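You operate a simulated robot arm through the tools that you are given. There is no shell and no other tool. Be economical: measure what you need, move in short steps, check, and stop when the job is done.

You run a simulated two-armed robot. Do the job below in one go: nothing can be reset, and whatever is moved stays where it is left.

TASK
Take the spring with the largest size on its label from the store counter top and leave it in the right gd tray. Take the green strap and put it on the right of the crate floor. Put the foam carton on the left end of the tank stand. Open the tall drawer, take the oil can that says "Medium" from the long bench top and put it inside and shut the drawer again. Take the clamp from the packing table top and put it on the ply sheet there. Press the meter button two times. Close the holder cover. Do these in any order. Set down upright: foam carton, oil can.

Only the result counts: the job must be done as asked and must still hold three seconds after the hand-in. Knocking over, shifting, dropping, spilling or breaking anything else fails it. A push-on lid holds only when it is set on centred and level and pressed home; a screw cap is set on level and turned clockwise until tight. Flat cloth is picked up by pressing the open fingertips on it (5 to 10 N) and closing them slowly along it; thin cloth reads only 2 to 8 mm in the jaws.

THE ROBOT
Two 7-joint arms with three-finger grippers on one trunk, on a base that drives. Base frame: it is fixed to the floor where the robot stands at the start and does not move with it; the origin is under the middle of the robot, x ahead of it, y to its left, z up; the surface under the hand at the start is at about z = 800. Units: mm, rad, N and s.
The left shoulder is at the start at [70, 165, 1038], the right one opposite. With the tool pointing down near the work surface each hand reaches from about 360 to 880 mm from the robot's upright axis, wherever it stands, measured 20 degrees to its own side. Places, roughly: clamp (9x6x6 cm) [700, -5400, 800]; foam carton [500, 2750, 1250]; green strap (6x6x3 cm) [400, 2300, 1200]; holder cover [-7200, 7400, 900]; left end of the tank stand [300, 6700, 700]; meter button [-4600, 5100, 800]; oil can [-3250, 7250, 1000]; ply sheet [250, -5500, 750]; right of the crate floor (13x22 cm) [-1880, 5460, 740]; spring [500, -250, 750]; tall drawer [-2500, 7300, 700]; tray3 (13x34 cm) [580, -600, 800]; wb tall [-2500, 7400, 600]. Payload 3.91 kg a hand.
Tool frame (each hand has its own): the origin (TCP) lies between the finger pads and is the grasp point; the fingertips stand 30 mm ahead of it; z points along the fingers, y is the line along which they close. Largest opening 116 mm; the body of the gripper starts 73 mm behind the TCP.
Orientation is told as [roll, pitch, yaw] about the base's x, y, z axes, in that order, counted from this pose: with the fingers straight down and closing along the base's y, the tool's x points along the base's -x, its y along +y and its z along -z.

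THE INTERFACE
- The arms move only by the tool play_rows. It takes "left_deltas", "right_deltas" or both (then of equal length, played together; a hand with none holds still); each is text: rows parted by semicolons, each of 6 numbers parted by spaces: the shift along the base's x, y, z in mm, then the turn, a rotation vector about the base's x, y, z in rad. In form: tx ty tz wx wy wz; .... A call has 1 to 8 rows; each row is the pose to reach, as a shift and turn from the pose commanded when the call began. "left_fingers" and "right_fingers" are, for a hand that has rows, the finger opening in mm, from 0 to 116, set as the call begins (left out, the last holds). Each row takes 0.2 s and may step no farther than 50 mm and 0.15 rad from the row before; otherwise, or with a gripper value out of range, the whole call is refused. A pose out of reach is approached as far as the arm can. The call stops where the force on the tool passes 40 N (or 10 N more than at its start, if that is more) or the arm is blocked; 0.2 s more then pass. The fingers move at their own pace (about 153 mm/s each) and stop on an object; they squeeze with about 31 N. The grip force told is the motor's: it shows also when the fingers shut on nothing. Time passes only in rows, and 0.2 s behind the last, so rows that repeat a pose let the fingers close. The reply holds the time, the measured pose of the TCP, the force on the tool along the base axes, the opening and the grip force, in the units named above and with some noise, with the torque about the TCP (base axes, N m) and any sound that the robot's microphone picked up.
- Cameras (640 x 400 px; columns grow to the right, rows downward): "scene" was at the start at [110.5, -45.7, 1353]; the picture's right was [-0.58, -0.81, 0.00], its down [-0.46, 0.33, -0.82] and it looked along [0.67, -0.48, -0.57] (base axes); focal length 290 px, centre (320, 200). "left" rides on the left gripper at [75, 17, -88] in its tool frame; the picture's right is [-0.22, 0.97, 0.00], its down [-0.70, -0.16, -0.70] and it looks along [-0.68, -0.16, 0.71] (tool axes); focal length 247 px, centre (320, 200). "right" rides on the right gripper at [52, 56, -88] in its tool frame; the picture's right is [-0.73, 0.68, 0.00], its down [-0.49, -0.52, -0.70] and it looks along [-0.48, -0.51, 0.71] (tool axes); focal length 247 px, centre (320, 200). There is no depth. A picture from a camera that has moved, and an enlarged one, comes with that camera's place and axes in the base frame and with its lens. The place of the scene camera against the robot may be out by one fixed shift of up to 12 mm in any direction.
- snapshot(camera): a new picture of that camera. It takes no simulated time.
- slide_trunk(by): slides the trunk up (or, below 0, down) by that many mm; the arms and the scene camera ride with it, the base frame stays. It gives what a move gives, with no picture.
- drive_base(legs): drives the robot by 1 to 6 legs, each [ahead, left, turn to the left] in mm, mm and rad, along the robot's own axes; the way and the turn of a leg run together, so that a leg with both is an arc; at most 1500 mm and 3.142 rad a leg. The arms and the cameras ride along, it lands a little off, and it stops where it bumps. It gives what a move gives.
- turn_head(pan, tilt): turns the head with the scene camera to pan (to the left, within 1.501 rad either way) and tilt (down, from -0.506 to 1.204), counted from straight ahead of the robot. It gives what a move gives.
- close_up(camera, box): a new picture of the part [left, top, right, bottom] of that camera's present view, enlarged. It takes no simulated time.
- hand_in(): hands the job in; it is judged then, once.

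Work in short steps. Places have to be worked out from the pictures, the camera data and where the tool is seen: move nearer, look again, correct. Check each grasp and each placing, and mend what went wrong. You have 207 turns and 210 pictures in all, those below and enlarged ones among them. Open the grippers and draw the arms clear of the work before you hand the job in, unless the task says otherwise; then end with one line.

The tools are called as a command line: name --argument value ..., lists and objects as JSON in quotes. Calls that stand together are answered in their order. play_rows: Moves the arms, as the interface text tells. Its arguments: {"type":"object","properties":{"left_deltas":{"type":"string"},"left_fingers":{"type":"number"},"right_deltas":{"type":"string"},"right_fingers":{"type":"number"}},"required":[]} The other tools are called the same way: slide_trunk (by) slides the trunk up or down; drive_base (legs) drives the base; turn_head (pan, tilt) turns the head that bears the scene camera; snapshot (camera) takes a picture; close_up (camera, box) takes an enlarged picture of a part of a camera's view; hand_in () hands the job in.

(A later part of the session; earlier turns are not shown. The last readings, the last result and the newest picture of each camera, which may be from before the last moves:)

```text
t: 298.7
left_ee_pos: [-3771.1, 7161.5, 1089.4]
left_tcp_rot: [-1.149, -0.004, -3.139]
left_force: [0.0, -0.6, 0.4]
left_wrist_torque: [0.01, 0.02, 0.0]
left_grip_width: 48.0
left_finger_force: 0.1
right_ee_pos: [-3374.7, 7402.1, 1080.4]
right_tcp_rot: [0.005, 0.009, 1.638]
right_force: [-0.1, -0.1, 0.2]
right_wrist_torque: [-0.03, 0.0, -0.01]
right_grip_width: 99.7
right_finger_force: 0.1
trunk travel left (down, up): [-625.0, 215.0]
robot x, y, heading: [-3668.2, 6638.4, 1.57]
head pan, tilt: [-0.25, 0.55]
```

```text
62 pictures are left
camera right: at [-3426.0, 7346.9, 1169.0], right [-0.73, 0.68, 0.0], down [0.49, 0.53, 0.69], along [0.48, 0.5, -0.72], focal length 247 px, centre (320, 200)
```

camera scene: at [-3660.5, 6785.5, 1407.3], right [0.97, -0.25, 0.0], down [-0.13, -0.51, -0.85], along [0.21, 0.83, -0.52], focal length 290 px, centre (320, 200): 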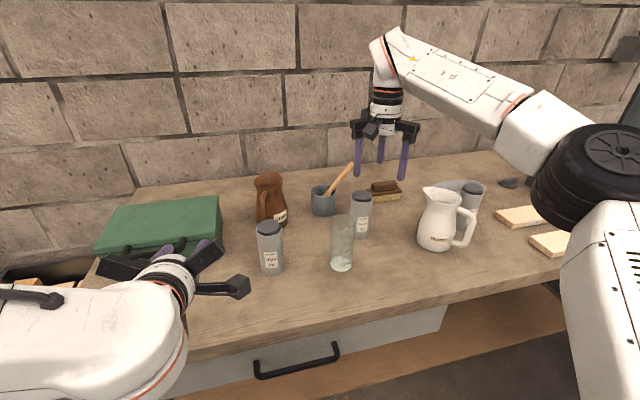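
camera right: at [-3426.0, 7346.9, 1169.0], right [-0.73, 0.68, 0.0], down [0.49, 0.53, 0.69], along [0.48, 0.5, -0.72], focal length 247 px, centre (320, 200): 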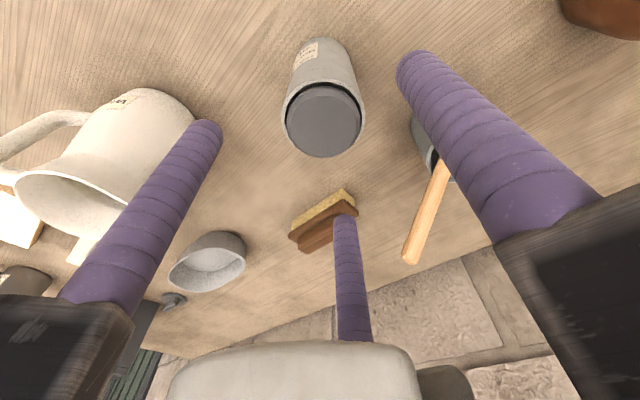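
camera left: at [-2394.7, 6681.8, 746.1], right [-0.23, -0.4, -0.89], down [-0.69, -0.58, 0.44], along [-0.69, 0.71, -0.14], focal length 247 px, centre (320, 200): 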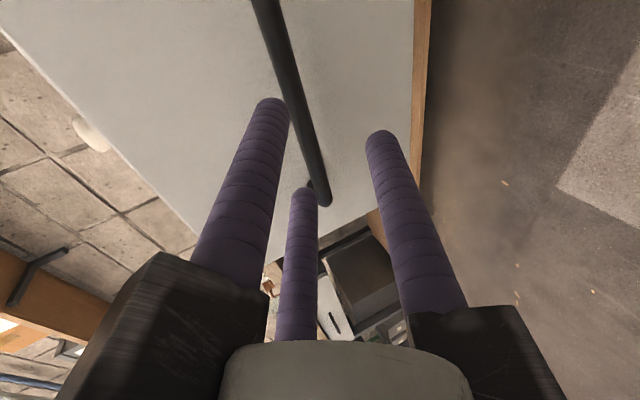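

The can is centred under the tool. I go down to z≈962 and close.

play_rows --right_deltas "0 0 -40 0 0 0;0 0 -80 0 0 0;0 0 -118 0 0 0;0 0 -118 0 0 0"

play_rows --right_deltas "0 0 0 0 0 0;0 0 0 0 0 0;0 0 0 0 0 0" --right_fingers 30

snapshot --camera "right"

close_up --camera "scene" --box '[300, 80, 460, 280]'

```text
t: 299.7
left_ee_pos: [-3771.3, 7160.8, 1089.0]
left_tcp_rot: [-1.15, -0.005, -3.14]
left_force: [-0.5, -0.1, 0.6]
left_wrist_torque: [-0.01, 0.0, -0.06]
left_grip_width: 48.1
left_finger_force: 0.0
right_ee_pos: [-3372.6, 7399.4, 964.7]
right_tcp_rot: [0.006, 0.004, 1.637]
right_force: [-0.5, 0.2, -0.1]
right_wrist_torque: [0.0, 0.02, 0.01]
right_grip_width: 100.2
right_finger_force: 0.0
trunk travel left (down, up): [-625.0, 215.0]
robot x, y, heading: [-3669.9, 6638.9, 1.577]
head pan, tilt: [-0.25, 0.55]
```

```text
t: 300.5
left_ee_pos: [-3770.5, 7160.9, 1090.3]
left_tcp_rot: [-1.149, -0.004, -3.14]
left_force: [-0.3, 0.4, 0.1]
left_wrist_torque: [0.0, -0.01, 0.0]
left_grip_width: 48.1
left_finger_force: 0.0
right_ee_pos: [-3371.7, 7400.0, 964.5]
right_tcp_rot: [0.007, 0.008, 1.636]
right_force: [-1.6, 2.2, 2.1]
right_wrist_torque: [0.22, -0.13, 0.07]
right_grip_width: 61.5
right_finger_force: 30.9
trunk travel left (down, up): [-625.0, 215.0]
robot x, y, heading: [-3670.1, 6634.4, 1.571]
head pan, tilt: [-0.25, 0.55]
```

```text
61 pictures are left
camera right: at [-3424.3, 7344.1, 1053.4], right [-0.73, 0.69, 0.0], down [0.49, 0.53, 0.69], along [0.48, 0.5, -0.72], focal length 247 px, centre (320, 200)
```

right: 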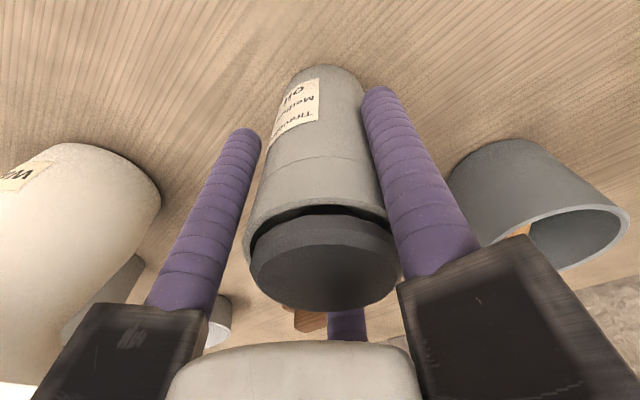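

```text
2.00 times, centred on (380, 180) of scene
camera zoom: at [-3659.1, 6783.0, 1407.7], right [0.97, -0.24, 0.0], down [-0.13, -0.51, -0.85], along [0.21, 0.83, -0.52], focal length 579 px, centre (200, 240)
```

zoom: 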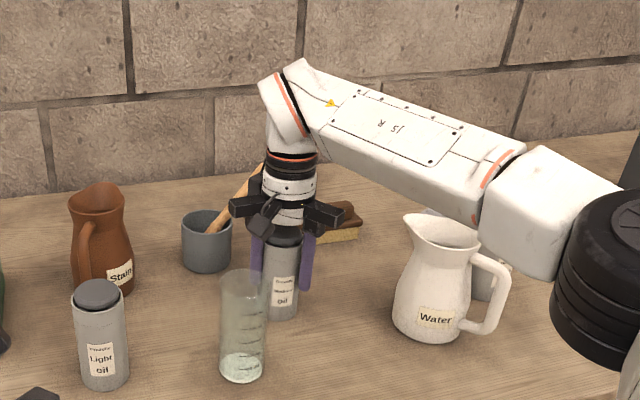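

"Medium" can gripped at 61.5 mm. I lift it and draw it back over clear bench.

play_rows --right_deltas "0 0 45 0 0 0;0 0 90 0 0 0;0 0 135 0 0 0;0 0 160 0 0 0;3 -40 170 0 0 0;8 -85 180 0 0 0"

snapshot --camera "scene"

```text
t: 301.9
left_ee_pos: [-3769.6, 7157.6, 1090.9]
left_tcp_rot: [-1.152, -0.006, -3.14]
left_force: [-0.1, 0.0, 0.0]
left_wrist_torque: [-0.01, 0.0, 0.01]
left_grip_width: 47.9
left_finger_force: 0.1
right_ee_pos: [-3362.4, 7313.3, 1144.9]
right_tcp_rot: [0.005, 0.006, 1.64]
right_force: [0.4, -0.8, -3.2]
right_wrist_torque: [0.02, -0.01, 0.01]
right_grip_width: 60.4
right_finger_force: 30.9
trunk travel left (down, up): [-625.0, 215.0]
robot x, y, heading: [-3671.1, 6643.2, 1.572]
head pan, tilt: [-0.25, 0.55]
```

```text
59 pictures are left
camera scene: at [-3657.8, 6780.9, 1407.9], right [0.97, -0.24, 0.0], down [-0.13, -0.51, -0.85], along [0.21, 0.83, -0.52], focal length 290 px, centre (320, 200)
```

scene: 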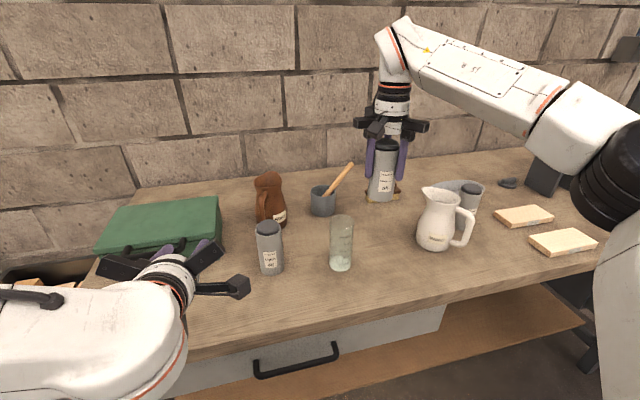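

The can is held with the pitcher and pestle untouched. I drive back, strafe right to the drawer, and move in.

drive_base --legs '[[-480, 0, 0], [0, -1040, 0], [210, 0, 0]]'

turn_head --pan -0.25 --tilt 0.75

snapshot --camera "scene"

snapshot --camera "right"

```text
t: 310.9
left_ee_pos: [-2747.0, 6916.7, 1090.7]
left_tcp_rot: [-1.15, -0.004, -3.12]
left_force: [-0.3, -1.0, -0.8]
left_wrist_torque: [0.01, 0.01, -0.02]
left_grip_width: 48.2
left_finger_force: 0.1
right_ee_pos: [-2343.3, 7079.7, 1144.3]
right_tcp_rot: [0.005, 0.008, 1.657]
right_force: [0.2, 0.5, -2.4]
right_wrist_torque: [0.01, 0.02, 0.01]
right_grip_width: 59.6
right_finger_force: 31.1
trunk travel left (down, up): [-625.0, 215.0]
robot x, y, heading: [-2635.6, 6398.9, 1.588]
head pan, tilt: [-0.25, 0.55]
```

```text
t: 311.6
left_ee_pos: [-2746.2, 6916.3, 1091.3]
left_tcp_rot: [-1.15, -0.004, -3.121]
left_force: [-0.4, -0.1, 0.0]
left_wrist_torque: [0.02, -0.01, 0.0]
left_grip_width: 48.1
left_finger_force: 0.0
right_ee_pos: [-2342.6, 7079.2, 1143.8]
right_tcp_rot: [0.004, 0.007, 1.655]
right_force: [-0.2, -0.2, -2.8]
right_wrist_torque: [0.01, 0.01, -0.01]
right_grip_width: 59.5
right_finger_force: 31.6
trunk travel left (down, up): [-625.0, 215.0]
robot x, y, heading: [-2636.9, 6395.7, 1.591]
head pan, tilt: [-0.25, 0.75]
```

```text
58 pictures are left
camera scene: at [-2629.8, 6535.2, 1390.2], right [0.97, -0.23, 0.0], down [-0.15, -0.66, -0.73], along [0.17, 0.71, -0.68], focal length 290 px, centre (320, 200)
```

scene: 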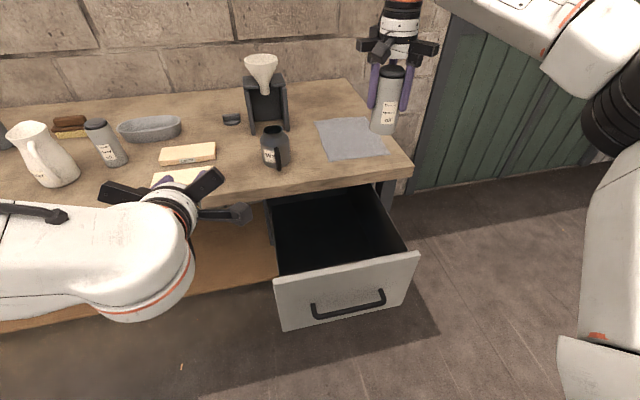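

```text
57 pictures are left
camera right: at [-2393.0, 7023.4, 1232.5], right [-0.74, 0.67, 0.0], down [0.48, 0.54, 0.69], along [0.47, 0.51, -0.72], focal length 247 px, centre (320, 200)
```

right: 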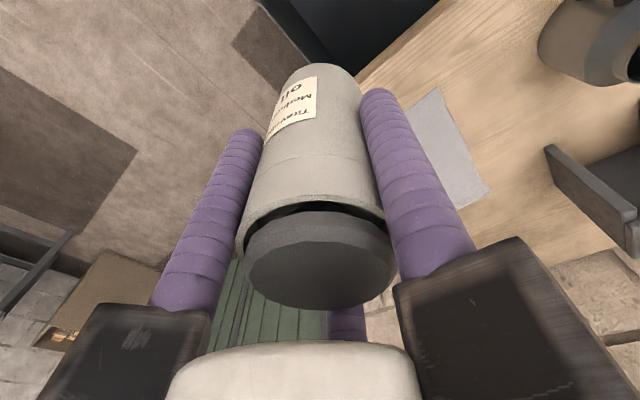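

Drawer interior is empty: x≈-2620 to -2335, y≈6895–7180. I move the can over (-2478,7030) and lower the trunk.

play_rows --right_deltas "-45 -16 0 0 0 0;-90 -33 0 0 0 0;-135 -49 0 0 0 0"

slide_trunk --by -170

snapshot --camera "scene"

snapshot --camera "right"

```text
t: 312.4
left_ee_pos: [-2748.7, 6916.5, 1090.1]
left_tcp_rot: [-1.15, -0.005, -3.121]
left_force: [-0.5, 0.4, 0.3]
left_wrist_torque: [-0.04, -0.03, -0.02]
left_grip_width: 47.8
left_finger_force: 0.0
right_ee_pos: [-2478.8, 7033.5, 1143.1]
right_tcp_rot: [0.004, 0.009, 1.657]
right_force: [-0.4, 0.5, -3.1]
right_wrist_torque: [-0.03, -0.03, 0.03]
right_grip_width: 59.7
right_finger_force: 31.1
trunk travel left (down, up): [-625.0, 215.0]
robot x, y, heading: [-2639.7, 6394.0, 1.592]
head pan, tilt: [-0.25, 0.75]
```

```text
t: 314.4
left_ee_pos: [-2747.0, 6915.3, 921.0]
left_tcp_rot: [-1.15, -0.006, -3.121]
left_force: [0.4, 1.3, 0.6]
left_wrist_torque: [0.0, -0.01, 0.01]
left_grip_width: 48.1
left_finger_force: 0.1
right_ee_pos: [-2478.3, 7033.0, 973.9]
right_tcp_rot: [0.004, 0.009, 1.655]
right_force: [0.0, 0.8, -2.8]
right_wrist_torque: [0.01, -0.01, -0.02]
right_grip_width: 59.2
right_finger_force: 30.8
trunk travel left (down, up): [-455.0, 385.0]
robot x, y, heading: [-2638.1, 6398.8, 1.593]
head pan, tilt: [-0.25, 0.75]
```

```text
56 pictures are left
camera scene: at [-2630.0, 6534.6, 1220.3], right [0.97, -0.23, 0.0], down [-0.15, -0.66, -0.73], along [0.17, 0.71, -0.68], focal length 290 px, centre (320, 200)
```

scene: 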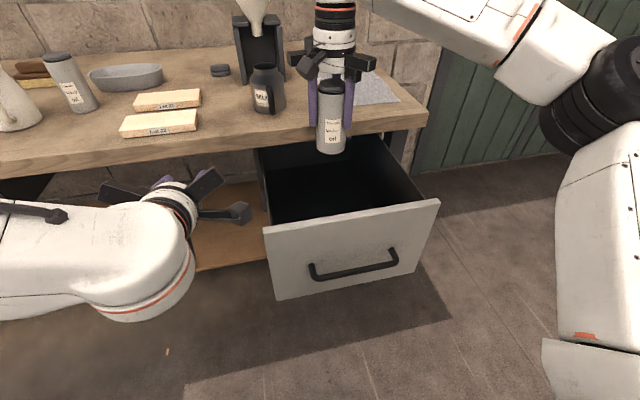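

```text
55 pictures are left
camera right: at [-2528.3, 6976.2, 1062.9], right [-0.74, 0.67, 0.0], down [0.48, 0.54, 0.69], along [0.47, 0.51, -0.72], focal length 247 px, centre (320, 200)
```

right: 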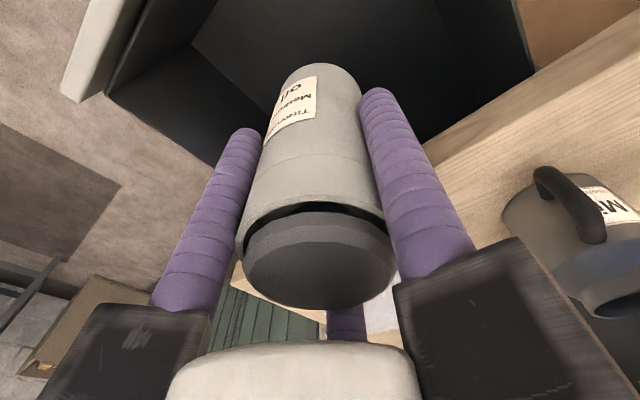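

The bench edge is at y≈7150, so I shift back 20 mm for clearance and lower the can into the drawer.

play_rows --right_deltas "0 -20 -20 0 0 0;0 -20 -65 0 0 0;0 -20 -110 0 0 0;0 -20 -155 0 0 0;0 -20 -200 0 0 0;0 -20 -240 0 0 0;0 -20 -255 0 0 0"

snapshot --camera "right"

snapshot --camera "scene"

```text
t: 316.0
left_ee_pos: [-2748.5, 6906.8, 930.2]
left_tcp_rot: [-1.16, -0.004, -3.124]
left_force: [1.0, -0.8, 0.2]
left_wrist_torque: [0.0, -0.02, -0.02]
left_grip_width: 48.0
left_finger_force: 0.0
right_ee_pos: [-2474.1, 7010.0, 744.0]
right_tcp_rot: [0.004, -0.027, 1.645]
right_force: [0.8, -0.6, -3.9]
right_wrist_torque: [-0.06, 0.02, 0.0]
right_grip_width: 59.4
right_finger_force: 30.1
trunk travel left (down, up): [-455.0, 385.0]
robot x, y, heading: [-2636.2, 6396.5, 1.589]
head pan, tilt: [-0.25, 0.75]
```

```text
54 pictures are left
camera right: at [-2525.2, 6950.9, 830.7], right [-0.73, 0.68, 0.02], down [0.49, 0.51, 0.71], along [0.47, 0.53, -0.7], focal length 247 px, centre (320, 200)
```

right: 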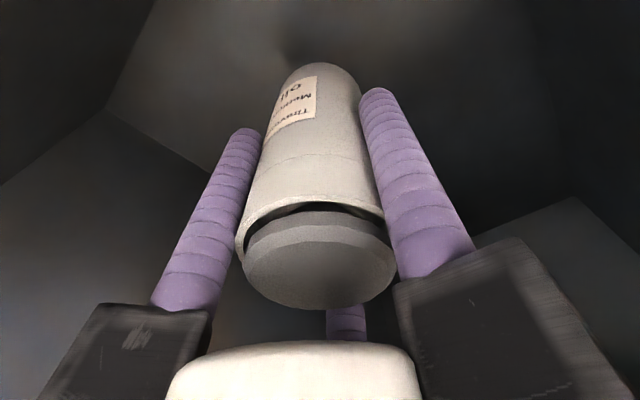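

```text
53 pictures are left
camera scene: at [-2632.1, 6521.7, 1225.0], right [0.97, -0.23, 0.0], down [-0.15, -0.66, -0.74], along [0.17, 0.72, -0.67], focal length 290 px, centre (320, 200)
```

scene: 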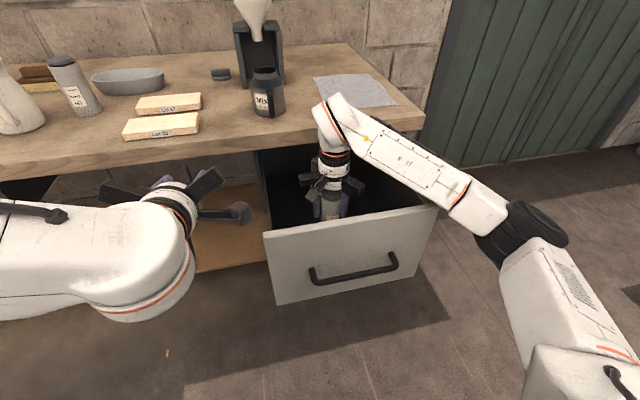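

The forearm seems to be resting on the drawer's corner (the hand is 25 mm short and the robot leans). I raise the hand at once, then raise the trunk so the forearm comes in steeper.

play_rows --right_deltas "0 0 35 0 0 0;0 0 80 0 0 0;0 0 125 0 0 0;0 0 160 0 0 0"

slide_trunk --by 230

snapshot --camera "scene"

```text
t: 317.0
left_ee_pos: [-2747.5, 6914.3, 921.0]
left_tcp_rot: [-1.15, -0.007, -3.12]
left_force: [-0.3, 0.2, -0.3]
left_wrist_torque: [0.04, 0.03, -0.02]
left_grip_width: 48.0
left_finger_force: 0.1
right_ee_pos: [-2479.1, 7012.2, 880.1]
right_tcp_rot: [0.004, 0.01, 1.657]
right_force: [-0.3, 0.1, -2.8]
right_wrist_torque: [0.02, 0.01, 0.03]
right_grip_width: 59.4
right_finger_force: 31.0
trunk travel left (down, up): [-455.0, 385.0]
robot x, y, heading: [-2634.3, 6394.4, 1.594]
head pan, tilt: [-0.25, 0.75]
```

```text
t: 319.4
left_ee_pos: [-2746.7, 6916.6, 1150.2]
left_tcp_rot: [-1.15, -0.005, -3.121]
left_force: [0.1, -0.4, 1.3]
left_wrist_torque: [0.0, -0.01, -0.02]
left_grip_width: 48.2
left_finger_force: 0.1
right_ee_pos: [-2478.0, 7013.4, 1108.8]
right_tcp_rot: [0.006, 0.009, 1.658]
right_force: [0.0, -0.2, -2.4]
right_wrist_torque: [0.02, 0.02, 0.01]
right_grip_width: 59.5
right_finger_force: 31.2
trunk travel left (down, up): [-685.0, 155.0]
robot x, y, heading: [-2638.5, 6396.1, 1.595]
head pan, tilt: [-0.25, 0.75]
```

```text
52 pictures are left
camera scene: at [-2630.0, 6535.0, 1450.1], right [0.97, -0.23, 0.0], down [-0.15, -0.66, -0.73], along [0.17, 0.71, -0.68], focal length 290 px, centre (320, 200)
```

scene: 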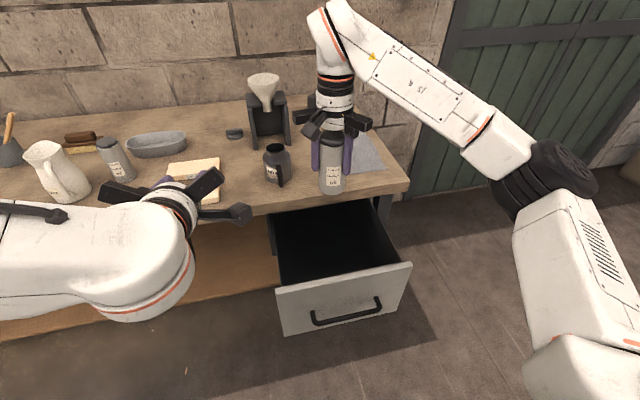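

The drawer is unaffected. With the shoulder higher I lower the hand again and check for the arm's clearance.

play_rows --right_deltas "0 0 -45 0 0 0;0 0 -90 0 0 0;0 0 -135 0 0 0;0 0 -180 0 0 0;0 0 -225 0 0 0;0 0 -270 0 0 0;0 0 -315 0 0 0;0 0 -355 0 0 0"

snapshot --camera "scene"

```text
t: 321.2
left_ee_pos: [-2748.6, 6916.0, 1150.1]
left_tcp_rot: [-1.148, -0.005, -3.121]
left_force: [-0.6, -0.5, 0.1]
left_wrist_torque: [0.01, -0.01, 0.01]
left_grip_width: 47.7
left_finger_force: 0.1
right_ee_pos: [-2478.1, 7010.9, 752.8]
right_tcp_rot: [0.005, 0.007, 1.656]
right_force: [-1.1, 0.5, -3.8]
right_wrist_torque: [0.0, 0.0, 0.0]
right_grip_width: 59.6
right_finger_force: 31.6
trunk travel left (down, up): [-685.0, 155.0]
robot x, y, heading: [-2636.5, 6394.8, 1.59]
head pan, tilt: [-0.25, 0.75]
```

```text
51 pictures are left
camera scene: at [-2630.0, 6535.5, 1450.2], right [0.97, -0.23, 0.0], down [-0.15, -0.67, -0.73], along [0.17, 0.71, -0.68], focal length 290 px, centre (320, 200)
```

scene: 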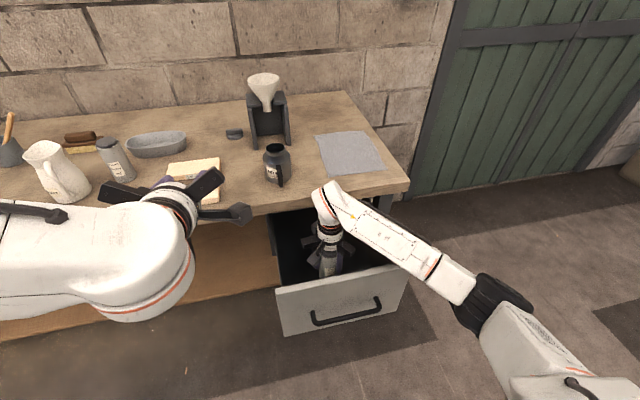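

No blocking now. I continue down in small steps until contact.

play_rows --right_deltas "0 0 -20 0 0 0;0 0 -35 0 0 0;0 0 -42 0 0 0;0 0 -47 0 0 0;0 0 -51 0 0 0"

```text
t: 322.4
left_ee_pos: [-2747.1, 6916.9, 1149.4]
left_tcp_rot: [-1.15, -0.006, -3.121]
left_force: [0.4, 0.8, 0.2]
left_wrist_torque: [-0.01, -0.02, -0.01]
left_grip_width: 48.1
left_finger_force: 0.1
right_ee_pos: [-2479.2, 7013.2, 703.6]
right_tcp_rot: [0.006, 0.009, 1.657]
right_force: [-0.4, 0.6, -3.5]
right_wrist_torque: [0.01, 0.0, -0.01]
right_grip_width: 59.5
right_finger_force: 30.9
trunk travel left (down, up): [-685.0, 155.0]
robot x, y, heading: [-2640.4, 6401.9, 1.596]
head pan, tilt: [-0.25, 0.75]
```

play_rows --right_deltas "0 0 -4 0 0 0;0 0 -8 0 0 0;0 0 -12 0 0 0;0 0 -15 0 0 0"

```text
t: 323.4
left_ee_pos: [-2747.4, 6916.2, 1150.2]
left_tcp_rot: [-1.151, -0.005, -3.121]
left_force: [-0.7, -0.3, -0.7]
left_wrist_torque: [-0.04, 0.02, -0.01]
left_grip_width: 48.3
left_finger_force: 0.1
right_ee_pos: [-2476.8, 7013.0, 688.4]
right_tcp_rot: [0.006, 0.008, 1.656]
right_force: [0.3, 0.1, -3.4]
right_wrist_torque: [-0.01, -0.03, 0.01]
right_grip_width: 59.4
right_finger_force: 30.9
trunk travel left (down, up): [-685.0, 155.0]
robot x, y, heading: [-2640.2, 6394.9, 1.594]
head pan, tilt: [-0.25, 0.75]
```

play_rows --right_deltas "0 0 -4 0 0 0;0 0 -7 0 0 0;0 0 -10 0 0 0;0 0 -12 0 0 0"

snapshot --camera "right"

```text
t: 324.4
left_ee_pos: [-2748.9, 6913.0, 1151.4]
left_tcp_rot: [-1.152, -0.005, -3.12]
left_force: [1.1, 0.7, 0.8]
left_wrist_torque: [0.03, 0.0, -0.01]
left_grip_width: 48.2
left_finger_force: 0.1
right_ee_pos: [-2477.4, 7011.6, 679.4]
right_tcp_rot: [0.004, 0.005, 1.656]
right_force: [2.7, 1.3, 29.6]
right_wrist_torque: [0.57, -0.88, 0.03]
right_grip_width: 59.7
right_finger_force: 31.1
trunk travel left (down, up): [-685.0, 155.0]
robot x, y, heading: [-2634.2, 6398.4, 1.593]
head pan, tilt: [-0.25, 0.75]
```

```text
50 pictures are left
camera right: at [-2529.5, 6955.4, 768.0], right [-0.74, 0.67, 0.0], down [0.48, 0.53, 0.7], along [0.47, 0.52, -0.72], focal length 247 px, centre (320, 200)
```

right: 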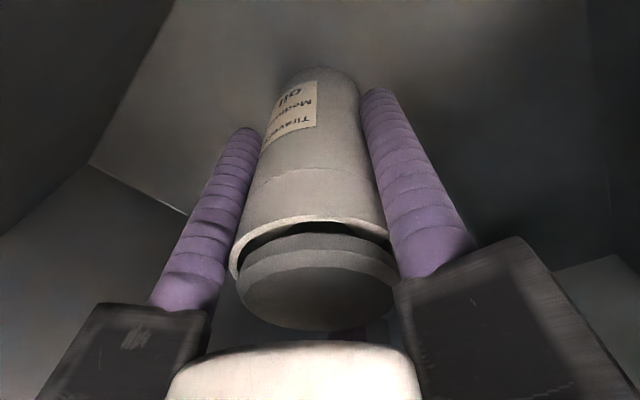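

Contact with the drawer floor. I ease off, open and lift out.

play_rows --right_deltas "0 0 3 0 0 0;0 0 3 0 0 0;0 0 3 0 0 0"

play_rows --right_deltas "0 0 0 0 0 0;0 0 0 0 0 0;0 0 30 0 0 0;0 0 75 0 0 0;0 0 120 0 0 0;0 0 165 0 0 0;0 0 210 0 0 0;0 0 255 0 0 0" --right_fingers 86

snapshot --camera "right"

snapshot --camera "scene"

```text
t: 325.2
left_ee_pos: [-2747.1, 6914.8, 1150.6]
left_tcp_rot: [-1.152, -0.005, -3.12]
left_force: [0.0, 0.2, -0.1]
left_wrist_torque: [-0.01, -0.01, 0.03]
left_grip_width: 48.1
left_finger_force: 0.1
right_ee_pos: [-2479.0, 7010.5, 680.3]
right_tcp_rot: [0.006, 0.009, 1.656]
right_force: [1.3, -1.2, 11.8]
right_wrist_torque: [0.37, -0.24, -0.02]
right_grip_width: 59.3
right_finger_force: 30.7
trunk travel left (down, up): [-685.0, 155.0]
robot x, y, heading: [-2635.0, 6396.6, 1.591]
head pan, tilt: [-0.25, 0.75]
```

```text
t: 327.0
left_ee_pos: [-2748.1, 6915.8, 1151.3]
left_tcp_rot: [-1.149, -0.006, -3.12]
left_force: [0.2, 0.0, -0.5]
left_wrist_torque: [0.0, 0.0, -0.03]
left_grip_width: 47.9
left_finger_force: 0.2
right_ee_pos: [-2478.5, 7012.8, 936.0]
right_tcp_rot: [0.003, 0.01, 1.656]
right_force: [0.1, 0.4, -0.2]
right_wrist_torque: [0.03, -0.03, 0.05]
right_grip_width: 86.0
right_finger_force: 0.0
trunk travel left (down, up): [-685.0, 155.0]
robot x, y, heading: [-2638.4, 6398.5, 1.593]
head pan, tilt: [-0.25, 0.75]
```

```text
49 pictures are left
camera right: at [-2529.6, 6956.7, 1023.9], right [-0.74, 0.67, 0.0], down [0.48, 0.54, 0.69], along [0.47, 0.51, -0.72], focal length 247 px, centre (320, 200)
```

right: 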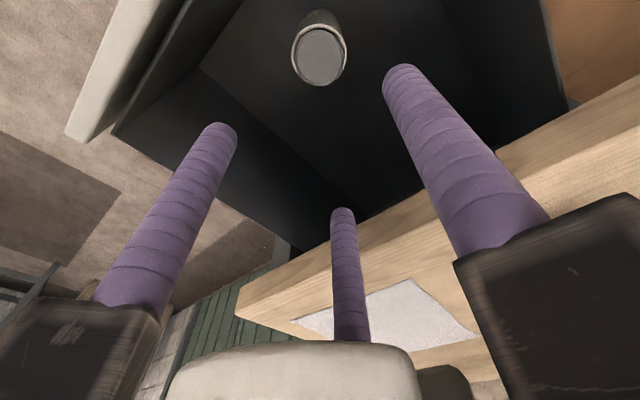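

```text
48 pictures are left
camera scene: at [-2630.7, 6533.7, 1450.2], right [0.97, -0.23, 0.0], down [-0.15, -0.66, -0.73], along [0.17, 0.71, -0.68], focal length 290 px, centre (320, 200)
```

scene: 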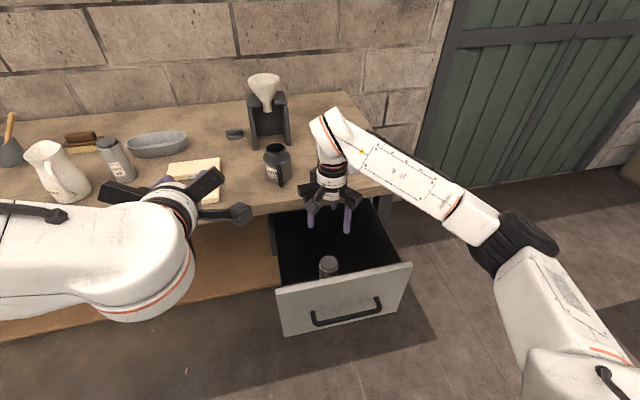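

The can stands upright in the drawer. I retract the right hand, then reposition so the closed left fist can push the drawer front.

play_rows --right_deltas "0 0 45 0 0 0;0 0 90 0 0 0;20 -30 120 0 0 0;50 -65 140 0 0 0;80 -100 150 0 0 0;110 -135 150 0 0 0;145 -170 150 0 0 0;175 -205 150 0 0 0" --left_deltas "0 0 0 0 0 0;0 0 0 0 0 0;0 0 0 0 0 0;0 0 0 0 0 0;0 0 0 0 0 0;0 0 0 0 0 0;0 0 0 0 0 0;0 0 0 0 0 0" --left_fingers 0

drive_base --legs '[[-200, 0, -0.02], [0, -275, 0]]'

slide_trunk --by -370

turn_head --pan 0.0 --tilt 0.5

snapshot --camera "scene"

```text
refused: row 4 steps farther than a row can; nothing moved
```

```text
t: 330.2
left_ee_pos: [-2453.7, 6717.3, 1150.0]
left_tcp_rot: [-1.15, -0.005, -3.141]
left_force: [0.6, -0.2, -0.3]
left_wrist_torque: [-0.01, -0.01, -0.01]
left_grip_width: 47.9
left_finger_force: 0.0
right_ee_pos: [-2184.6, 6808.4, 935.0]
right_tcp_rot: [0.006, 0.009, 1.637]
right_force: [0.1, 0.4, 0.0]
right_wrist_torque: [-0.02, 0.0, 0.01]
right_grip_width: 85.9
right_finger_force: 0.0
trunk travel left (down, up): [-685.0, 155.0]
robot x, y, heading: [-2354.9, 6195.5, 1.575]
head pan, tilt: [-0.25, 0.75]
```

```text
t: 333.7
left_ee_pos: [-2454.6, 6715.4, 779.8]
left_tcp_rot: [-1.149, -0.004, -3.141]
left_force: [-0.5, 0.1, 0.5]
left_wrist_torque: [0.0, 0.01, 0.03]
left_grip_width: 47.9
left_finger_force: 0.0
right_ee_pos: [-2184.4, 6808.6, 564.2]
right_tcp_rot: [0.004, 0.008, 1.638]
right_force: [1.1, -0.3, 0.2]
right_wrist_torque: [0.01, -0.02, -0.01]
right_grip_width: 86.1
right_finger_force: 0.0
trunk travel left (down, up): [-315.0, 525.0]
robot x, y, heading: [-2351.1, 6195.1, 1.574]
head pan, tilt: [-0.25, 0.75]
```

```text
t: 334.5
left_ee_pos: [-2454.4, 6716.8, 779.9]
left_tcp_rot: [-1.151, -0.005, -3.143]
left_force: [0.1, 0.0, 0.4]
left_wrist_torque: [0.02, -0.01, 0.01]
left_grip_width: 48.2
left_finger_force: 0.1
right_ee_pos: [-2183.1, 6809.4, 563.8]
right_tcp_rot: [0.005, 0.009, 1.637]
right_force: [0.5, -0.3, 0.3]
right_wrist_torque: [-0.04, -0.01, 0.0]
right_grip_width: 86.1
right_finger_force: 0.1
trunk travel left (down, up): [-315.0, 525.0]
robot x, y, heading: [-2356.1, 6193.5, 1.57]
head pan, tilt: [0.0, 0.499]
```

```text
47 pictures are left
camera scene: at [-2365.6, 6342.8, 1102.1], right [1.0, 0.0, 0.0], down [0.0, -0.48, -0.88], along [0.0, 0.88, -0.48], focal length 290 px, centre (320, 200)
```

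scene: 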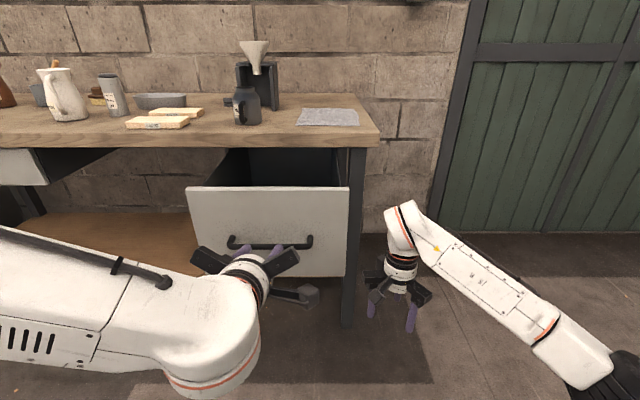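

The drawer and can look fine. I move the right hand outwards with properly short rows and close the left fingers.

play_rows --right_deltas "28 -24 30 0 0 0;56 -48 60 0 0 0;84 -72 90 0 0 0;112 -96 120 0 0 0;130 -120 150 0 0 0" --left_deltas "-5 0 0 0 0 0;-10 0 0 0 0 0;-15 0 0 0 0 0;-18 0 0 0 0 0;-18 0 0 0 0 0" --left_fingers 0

drive_base --legs '[[110, 0, 0]]'

snapshot --camera "scene"

```text
t: 335.7
left_ee_pos: [-2469.5, 6722.2, 783.6]
left_tcp_rot: [-1.151, -0.004, -3.142]
left_force: [-0.5, 0.9, 0.3]
left_wrist_torque: [0.03, -0.02, -0.01]
left_grip_width: 8.9
left_finger_force: 30.9
left hand out of reach, approached as far as the arm can: row 2, 3, 4, 5
right_ee_pos: [-2054.0, 6685.7, 713.6]
right_tcp_rot: [0.006, 0.01, 1.637]
right_force: [-0.4, 0.8, 0.4]
right_wrist_torque: [-0.03, -0.02, -0.03]
right_grip_width: 85.8
right_finger_force: 0.1
trunk travel left (down, up): [-315.0, 525.0]
robot x, y, heading: [-2356.2, 6195.0, 1.578]
head pan, tilt: [0.0, 0.499]
```

```text
t: 336.9
left_ee_pos: [-2468.4, 6833.5, 783.4]
left_tcp_rot: [-1.147, -0.007, 3.139]
left_force: [0.2, 0.3, -1.0]
left_wrist_torque: [0.02, -0.01, 0.0]
left_grip_width: 9.3
left_finger_force: 31.5
right_ee_pos: [-2053.2, 6795.5, 712.5]
right_tcp_rot: [0.004, 0.008, 1.635]
right_force: [0.1, 0.6, -0.9]
right_wrist_torque: [-0.01, -0.01, -0.01]
right_grip_width: 85.7
right_finger_force: 0.1
trunk travel left (down, up): [-315.0, 525.0]
robot x, y, heading: [-2351.4, 6305.2, 1.566]
head pan, tilt: [0.0, 0.499]
```

```text
46 pictures are left
camera scene: at [-2365.3, 6453.4, 1102.0], right [1.0, 0.0, 0.0], down [0.0, -0.48, -0.88], along [0.0, 0.88, -0.48], focal length 290 px, centre (320, 200)
```

scene: 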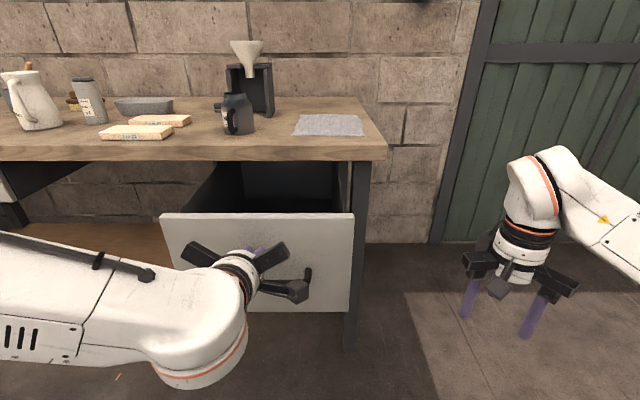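

The fist is at the drawer front. I push by driving forward in parts.

drive_base --legs '[[150, 0, 0]]'

snapshot --camera "scene"

```text
t: 338.3
left_ee_pos: [-2466.6, 6986.3, 781.7]
left_tcp_rot: [-1.147, -0.007, 3.139]
left_force: [-0.3, 0.2, -0.5]
left_wrist_torque: [0.01, 0.0, -0.02]
left_grip_width: 8.9
left_finger_force: 31.7
right_ee_pos: [-2051.5, 6947.4, 712.8]
right_tcp_rot: [0.006, 0.009, 1.632]
right_force: [0.1, 0.5, -0.1]
right_wrist_torque: [-0.04, -0.01, 0.01]
right_grip_width: 86.2
right_finger_force: 0.1
trunk travel left (down, up): [-315.0, 525.0]
robot x, y, heading: [-2354.2, 6456.4, 1.563]
head pan, tilt: [0.0, 0.499]
```

```text
45 pictures are left
camera scene: at [-2364.7, 6606.1, 1102.0], right [1.0, 0.0, 0.0], down [0.0, -0.48, -0.88], along [0.0, 0.88, -0.48], focal length 290 px, centre (320, 200)
```

scene: 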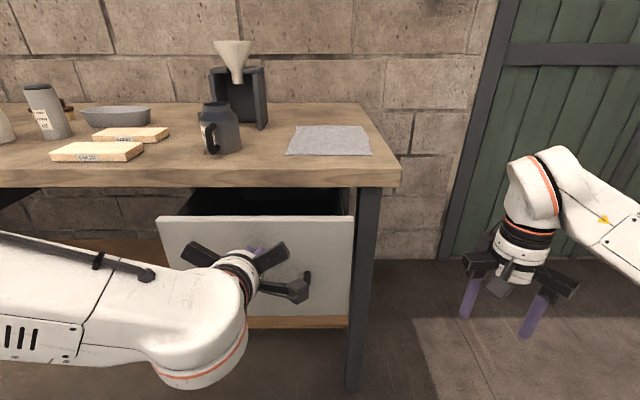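

drive_base --legs '[[110, 0, 0.005]]'

play_rows --left_deltas "0 8 0 0 0 0;0 16 0 0 0 0;0 24 0 0 0 0;0 32 0 0 0 0;0 40 0 0 0 0;0 46 0 0 0 0"

snapshot --camera "scene"

```text
t: 339.5
left_ee_pos: [-2469.2, 7095.7, 783.0]
left_tcp_rot: [-1.148, -0.007, -3.142]
left_force: [1.4, -0.1, 1.0]
left_wrist_torque: [0.01, 0.0, -0.03]
left_grip_width: 9.3
left_finger_force: 31.1
right_ee_pos: [-2053.4, 7059.1, 711.7]
right_tcp_rot: [0.004, 0.008, 1.638]
right_force: [-0.6, 1.2, 0.0]
right_wrist_torque: [-0.04, 0.01, -0.02]
right_grip_width: 85.9
right_finger_force: 0.1
trunk travel left (down, up): [-315.0, 525.0]
robot x, y, heading: [-2351.8, 6567.8, 1.575]
head pan, tilt: [0.0, 0.499]
```

```text
t: 340.9
left_ee_pos: [-2468.6, 7133.4, 783.0]
left_tcp_rot: [-1.146, -0.007, 3.142]
left_force: [-0.1, -18.7, 5.2]
left_wrist_torque: [0.12, -0.09, 0.03]
left_grip_width: 9.3
left_finger_force: 31.0
right_ee_pos: [-2055.4, 7056.8, 714.9]
right_tcp_rot: [0.004, 0.004, 1.64]
right_force: [-0.3, 1.1, 0.0]
right_wrist_torque: [0.02, 0.03, 0.0]
right_grip_width: 85.9
right_finger_force: 0.0
trunk travel left (down, up): [-315.0, 525.0]
robot x, y, heading: [-2352.7, 6564.9, 1.577]
head pan, tilt: [0.0, 0.499]
stopped in row 6 (left hand): the force on the tool passed its limit at 45 N (the readings are from after the stop); the commanded pose is now the measured one
```

```text
44 pictures are left
camera scene: at [-2365.9, 6710.9, 1102.7], right [1.0, 0.0, 0.0], down [0.0, -0.48, -0.88], along [0.0, 0.88, -0.48], focal length 290 px, centre (320, 200)
```

scene: 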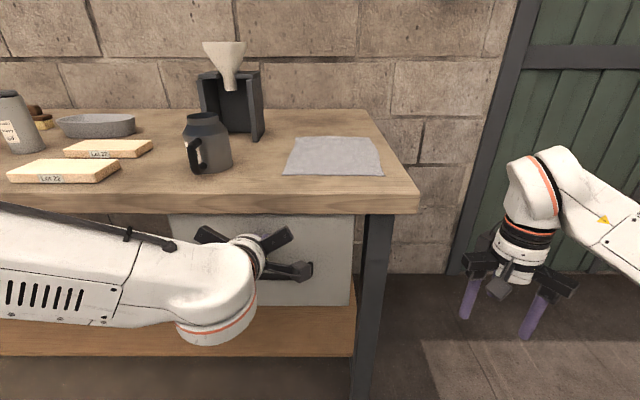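

The drawer is shut (hard stop felt). I back away, raise the trunk and look west for the meter.

drive_base --legs '[[-420, 0, 0]]'

slide_trunk --by 330

drive_base --legs '[[0, 1100, 0]]'

turn_head --pan 1.45 --tilt 0.3

snapshot --camera "scene"

```text
t: 343.5
left_ee_pos: [-2469.7, 6715.5, 780.7]
left_tcp_rot: [-1.142, -0.007, -3.133]
left_force: [0.0, 0.3, -0.1]
left_wrist_torque: [0.01, 0.01, -0.01]
left_grip_width: 9.1
left_finger_force: 30.4
right_ee_pos: [-2053.6, 6639.5, 712.8]
right_tcp_rot: [0.005, 0.007, 1.644]
right_force: [-0.4, -0.3, 0.1]
right_wrist_torque: [0.01, 0.0, 0.02]
right_grip_width: 86.2
right_finger_force: 0.1
trunk travel left (down, up): [-315.0, 525.0]
robot x, y, heading: [-2352.9, 6146.1, 1.576]
head pan, tilt: [0.0, 0.499]
```

```text
t: 346.7
left_ee_pos: [-2468.4, 6716.5, 1112.6]
left_tcp_rot: [-1.142, -0.008, -3.134]
left_force: [0.3, 0.0, -0.7]
left_wrist_torque: [-0.01, 0.02, 0.03]
left_grip_width: 9.2
left_finger_force: 30.6
right_ee_pos: [-2054.8, 6640.8, 1043.0]
right_tcp_rot: [0.006, 0.011, 1.646]
right_force: [0.2, 0.3, -1.1]
right_wrist_torque: [-0.03, 0.01, -0.03]
right_grip_width: 86.0
right_finger_force: 0.1
trunk travel left (down, up): [-645.0, 195.0]
robot x, y, heading: [-2350.9, 6144.8, 1.585]
head pan, tilt: [0.0, 0.499]
```

```text
t: 352.5
left_ee_pos: [-3584.2, 6710.2, 1111.5]
left_tcp_rot: [-1.144, -0.008, 3.14]
left_force: [-0.2, 0.9, 0.3]
left_wrist_torque: [0.02, -0.04, 0.01]
left_grip_width: 9.1
left_finger_force: 30.7
right_ee_pos: [-3168.6, 6631.0, 1043.8]
right_tcp_rot: [0.006, 0.01, 1.638]
right_force: [-0.3, 0.1, -0.3]
right_wrist_torque: [0.03, -0.02, 0.01]
right_grip_width: 85.9
right_finger_force: 0.1
trunk travel left (down, up): [-645.0, 195.0]
robot x, y, heading: [-3468.7, 6137.3, 1.571]
head pan, tilt: [0.0, 0.499]
```

```text
t: 354.0
left_ee_pos: [-3582.6, 6710.0, 1110.6]
left_tcp_rot: [-1.143, -0.006, 3.14]
left_force: [-0.8, -0.2, -0.5]
left_wrist_torque: [0.0, 0.02, -0.02]
left_grip_width: 8.8
left_finger_force: 30.7
right_ee_pos: [-3167.9, 6631.5, 1043.5]
right_tcp_rot: [0.005, 0.008, 1.637]
right_force: [-0.6, 0.6, -0.2]
right_wrist_torque: [-0.03, -0.01, -0.02]
right_grip_width: 86.1
right_finger_force: 0.0
trunk travel left (down, up): [-645.0, 195.0]
robot x, y, heading: [-3467.0, 6142.2, 1.577]
head pan, tilt: [1.45, 0.3]
```

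```text
43 pictures are left
camera scene: at [-3573.6, 6207.8, 1450.6], right [0.12, 0.99, 0.0], down [0.29, -0.04, -0.96], along [-0.95, 0.11, -0.3], focal length 290 px, centre (320, 200)
```

scene: 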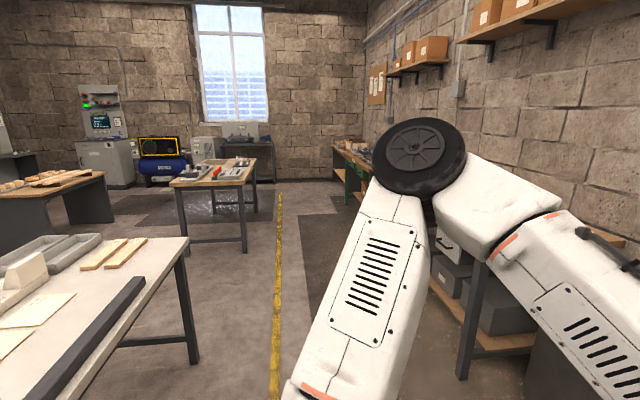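

The table with the meter lies to the left at x≈-4300 to -4960, y below 5690. I turn to face -x and move south to look at it.

drive_base --legs '[[0, 0, 1.565], [0, 950, 0]]'

turn_head --pan 0.0 --tilt 0.5

snapshot --camera "scene"

```text
t: 362.9
left_ee_pos: [-3990.0, 5043.6, 1111.4]
left_tcp_rot: [-1.143, -0.007, -1.518]
left_force: [-0.1, 0.1, 0.2]
left_wrist_torque: [-0.01, 0.03, -0.02]
left_grip_width: 9.3
left_finger_force: 31.2
right_ee_pos: [-3934.6, 5461.2, 1044.3]
right_tcp_rot: [0.005, 0.006, -3.021]
right_force: [-0.1, -0.1, -0.2]
right_wrist_torque: [0.0, 0.0, 0.01]
right_grip_width: 86.0
right_finger_force: 0.0
trunk travel left (down, up): [-645.0, 195.0]
robot x, y, heading: [-3426.0, 5190.0, -3.085]
head pan, tilt: [1.45, 0.3]
```

```text
t: 364.5
left_ee_pos: [-3989.9, 5043.6, 1110.8]
left_tcp_rot: [-1.142, -0.008, -1.519]
left_force: [0.5, 1.1, -0.2]
left_wrist_torque: [-0.02, -0.02, -0.01]
left_grip_width: 9.1
left_finger_force: 31.8
right_ee_pos: [-3934.8, 5460.8, 1043.2]
right_tcp_rot: [0.007, 0.009, -3.022]
right_force: [-0.4, 0.1, 0.9]
right_wrist_torque: [-0.02, 0.0, -0.01]
right_grip_width: 86.0
right_finger_force: 0.0
trunk travel left (down, up): [-645.0, 195.0]
robot x, y, heading: [-3428.7, 5189.9, -3.084]
head pan, tilt: [0.0, 0.499]
```

```text
42 pictures are left
camera scene: at [-3580.3, 5186.3, 1432.2], right [-0.06, 1.0, 0.0], down [0.48, 0.03, -0.88], along [-0.88, -0.05, -0.48], focal length 290 px, centre (320, 200)
```

scene: 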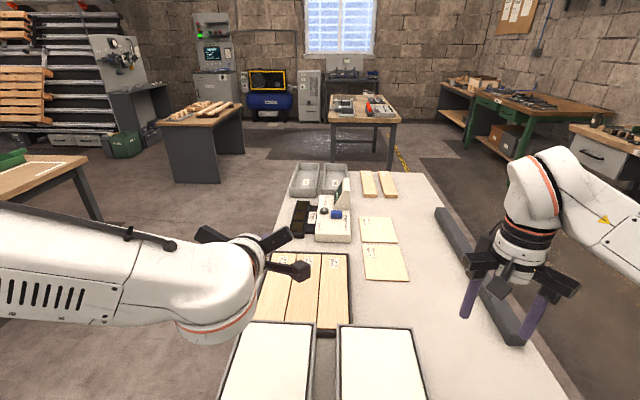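

close_up --camera "scene" --box '[250, 150, 410, 260]'

```text
3.64 times, centred on (330, 205) of scene
camera zoom: at [-3580.3, 5186.3, 1432.2], right [-0.06, 1.0, 0.0], down [0.48, 0.03, -0.88], along [-0.88, -0.05, -0.48], focal length 1053 px, centre (284, 182)
```

zoom: 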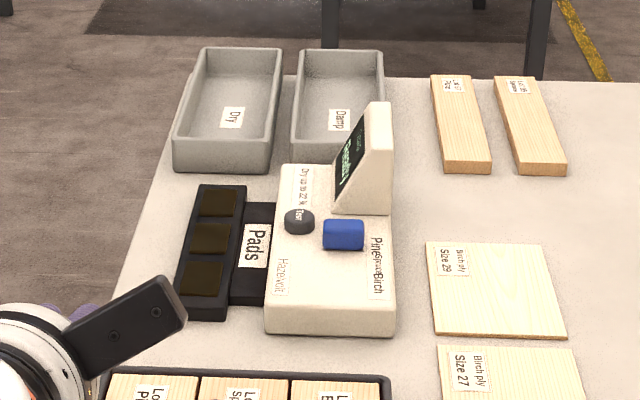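

The meter's "Test" button is near (-4560,5145); the blue block is a wood selector I must not touch. I approach from the north side: strafe right, drive ahead, and turn to face -y.

drive_base --legs '[[0, -730, -0.057], [960, 0, 0], [0, 0, 1.571]]'

turn_head --pan -0.2 --tilt 0.65

snapshot --camera "scene"

```text
t: 370.5
left_ee_pos: [-4269.8, 5712.8, 1110.4]
left_tcp_rot: [-1.14, -0.005, -1.401]
left_force: [-0.1, -0.2, -0.9]
left_wrist_torque: [-0.02, 0.05, -0.03]
left_grip_width: 9.3
left_finger_force: 31.1
right_ee_pos: [-4263.2, 6133.1, 1043.2]
right_tcp_rot: [0.003, 0.01, -2.905]
right_force: [0.1, -1.5, -0.4]
right_wrist_torque: [0.05, -0.02, 0.0]
right_grip_width: 86.2
right_finger_force: 0.1
trunk travel left (down, up): [-645.0, 195.0]
robot x, y, heading: [-3724.4, 5924.7, -2.971]
head pan, tilt: [0.0, 0.499]
stopped in leg 2: the robot was blocked; the commanded pose is now the measured one
```

```text
t: 371.2
left_ee_pos: [-4266.6, 5715.3, 1112.0]
left_tcp_rot: [-1.145, -0.009, -1.402]
left_force: [0.7, -0.6, 0.8]
left_wrist_torque: [0.03, 0.0, -0.01]
left_grip_width: 8.9
left_finger_force: 31.1
right_ee_pos: [-4260.6, 6136.6, 1043.3]
right_tcp_rot: [0.006, 0.008, -2.907]
right_force: [-0.3, 0.2, -0.8]
right_wrist_torque: [-0.02, 0.01, 0.02]
right_grip_width: 85.9
right_finger_force: 0.0
trunk travel left (down, up): [-645.0, 195.0]
robot x, y, heading: [-3723.5, 5922.8, -2.97]
head pan, tilt: [-0.201, 0.649]
```

```text
40 pictures are left
camera scene: at [-3872.8, 5923.7, 1419.0], right [0.03, 1.0, 0.0], down [0.6, -0.02, -0.8], along [-0.8, 0.02, -0.6], focal length 290 px, centre (320, 200)
```

scene: 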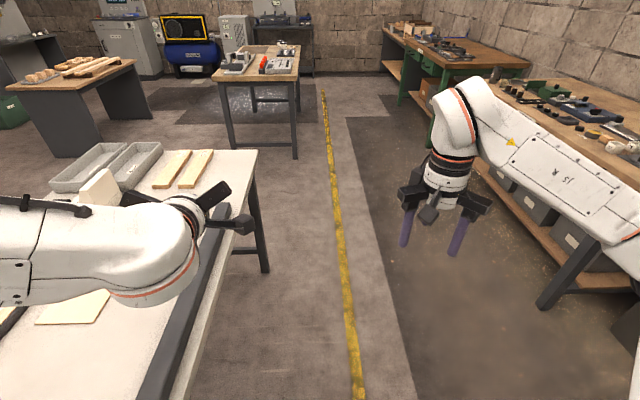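

The base bumped the table's corner region; its north edge is at y≈5680, so the button is better reached from the south side (edge y≈4967). I back out and go around the east end.

drive_base --legs '[[-330, 0, -0.17], [0, 1360, 0]]'

turn_head --pan 0.1 --tilt 0.5

snapshot --camera "scene"

```text
t: 379.8
left_ee_pos: [-3984.4, 4498.1, 1110.9]
left_tcp_rot: [-1.142, -0.007, -1.604]
left_force: [-0.8, -0.3, -0.3]
left_wrist_torque: [0.0, 0.0, -0.01]
left_grip_width: 9.1
left_finger_force: 31.4
right_ee_pos: [-3893.6, 4909.7, 1043.2]
right_tcp_rot: [0.004, 0.009, -3.106]
right_force: [1.0, -1.1, -0.3]
right_wrist_torque: [0.0, -0.02, 0.05]
right_grip_width: 85.8
right_finger_force: 0.0
trunk travel left (down, up): [-645.0, 195.0]
robot x, y, heading: [-3409.6, 4592.4, 3.115]
head pan, tilt: [-0.201, 0.649]
```

```text
t: 380.6
left_ee_pos: [-3983.7, 4498.3, 1111.4]
left_tcp_rot: [-1.144, -0.006, -1.604]
left_force: [0.3, 0.5, -0.1]
left_wrist_torque: [0.02, -0.02, 0.01]
left_grip_width: 9.1
left_finger_force: 31.0
right_ee_pos: [-3892.9, 4910.4, 1044.4]
right_tcp_rot: [0.004, 0.01, -3.106]
right_force: [0.4, -0.4, -0.3]
right_wrist_torque: [-0.01, -0.01, -0.02]
right_grip_width: 85.9
right_finger_force: 0.0
trunk travel left (down, up): [-645.0, 195.0]
robot x, y, heading: [-3412.5, 4592.1, 3.115]
head pan, tilt: [0.099, 0.499]
```

```text
39 pictures are left
camera scene: at [-3564.5, 4595.7, 1432.2], right [-0.07, 1.0, 0.0], down [0.48, 0.03, -0.88], along [-0.88, -0.06, -0.48], focal length 290 px, centre (320, 200)
```

scene: 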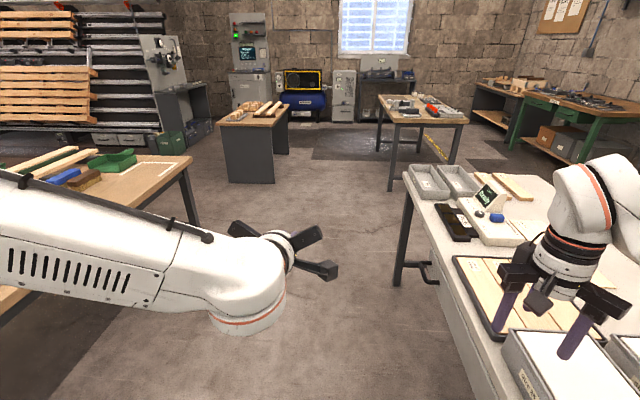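

The southern corridor is wide (y≈3740–4900). I drive along it and turn right to face the meter.

drive_base --legs '[[1290, 40, 0.027], [0, 0, -1.571]]'

turn_head --pan -0.2 --tilt 0.7

snapshot --camera "scene"

```text
t: 391.0
left_ee_pos: [-4805.7, 5154.6, 1111.6]
left_tcp_rot: [-1.144, -0.007, 3.112]
left_force: [0.9, -0.7, -0.1]
left_wrist_torque: [0.01, 0.0, -0.02]
left_grip_width: 8.8
left_finger_force: 30.6
right_ee_pos: [-4394.8, 5064.0, 1043.8]
right_tcp_rot: [0.005, 0.01, 1.609]
right_force: [-0.6, 0.7, -0.4]
right_wrist_torque: [-0.02, 0.01, 0.03]
right_grip_width: 86.2
right_finger_force: 0.1
trunk travel left (down, up): [-645.0, 195.0]
robot x, y, heading: [-4702.1, 4583.3, 1.543]
head pan, tilt: [0.099, 0.499]
```

```text
t: 391.8
left_ee_pos: [-4806.1, 5154.1, 1111.4]
left_tcp_rot: [-1.146, -0.006, 3.111]
left_force: [0.6, -0.1, -0.1]
left_wrist_torque: [-0.01, -0.02, 0.05]
left_grip_width: 9.1
left_finger_force: 31.3
right_ee_pos: [-4393.8, 5065.2, 1043.6]
right_tcp_rot: [0.007, 0.008, 1.609]
right_force: [0.2, 1.1, 0.0]
right_wrist_torque: [0.01, -0.02, -0.04]
right_grip_width: 86.1
right_finger_force: 0.1
trunk travel left (down, up): [-645.0, 195.0]
robot x, y, heading: [-4706.7, 4581.4, 1.545]
head pan, tilt: [-0.201, 0.7]
```

```text
38 pictures are left
camera scene: at [-4698.9, 4721.5, 1414.5], right [0.97, -0.22, 0.0], down [-0.14, -0.63, -0.77], along [0.17, 0.75, -0.64], focal length 290 px, centre (320, 200)
```

scene: 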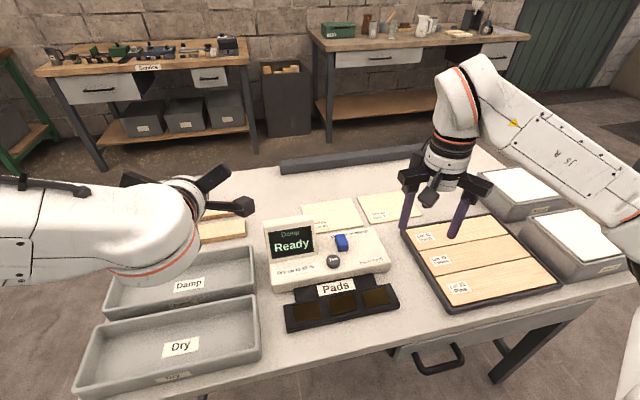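

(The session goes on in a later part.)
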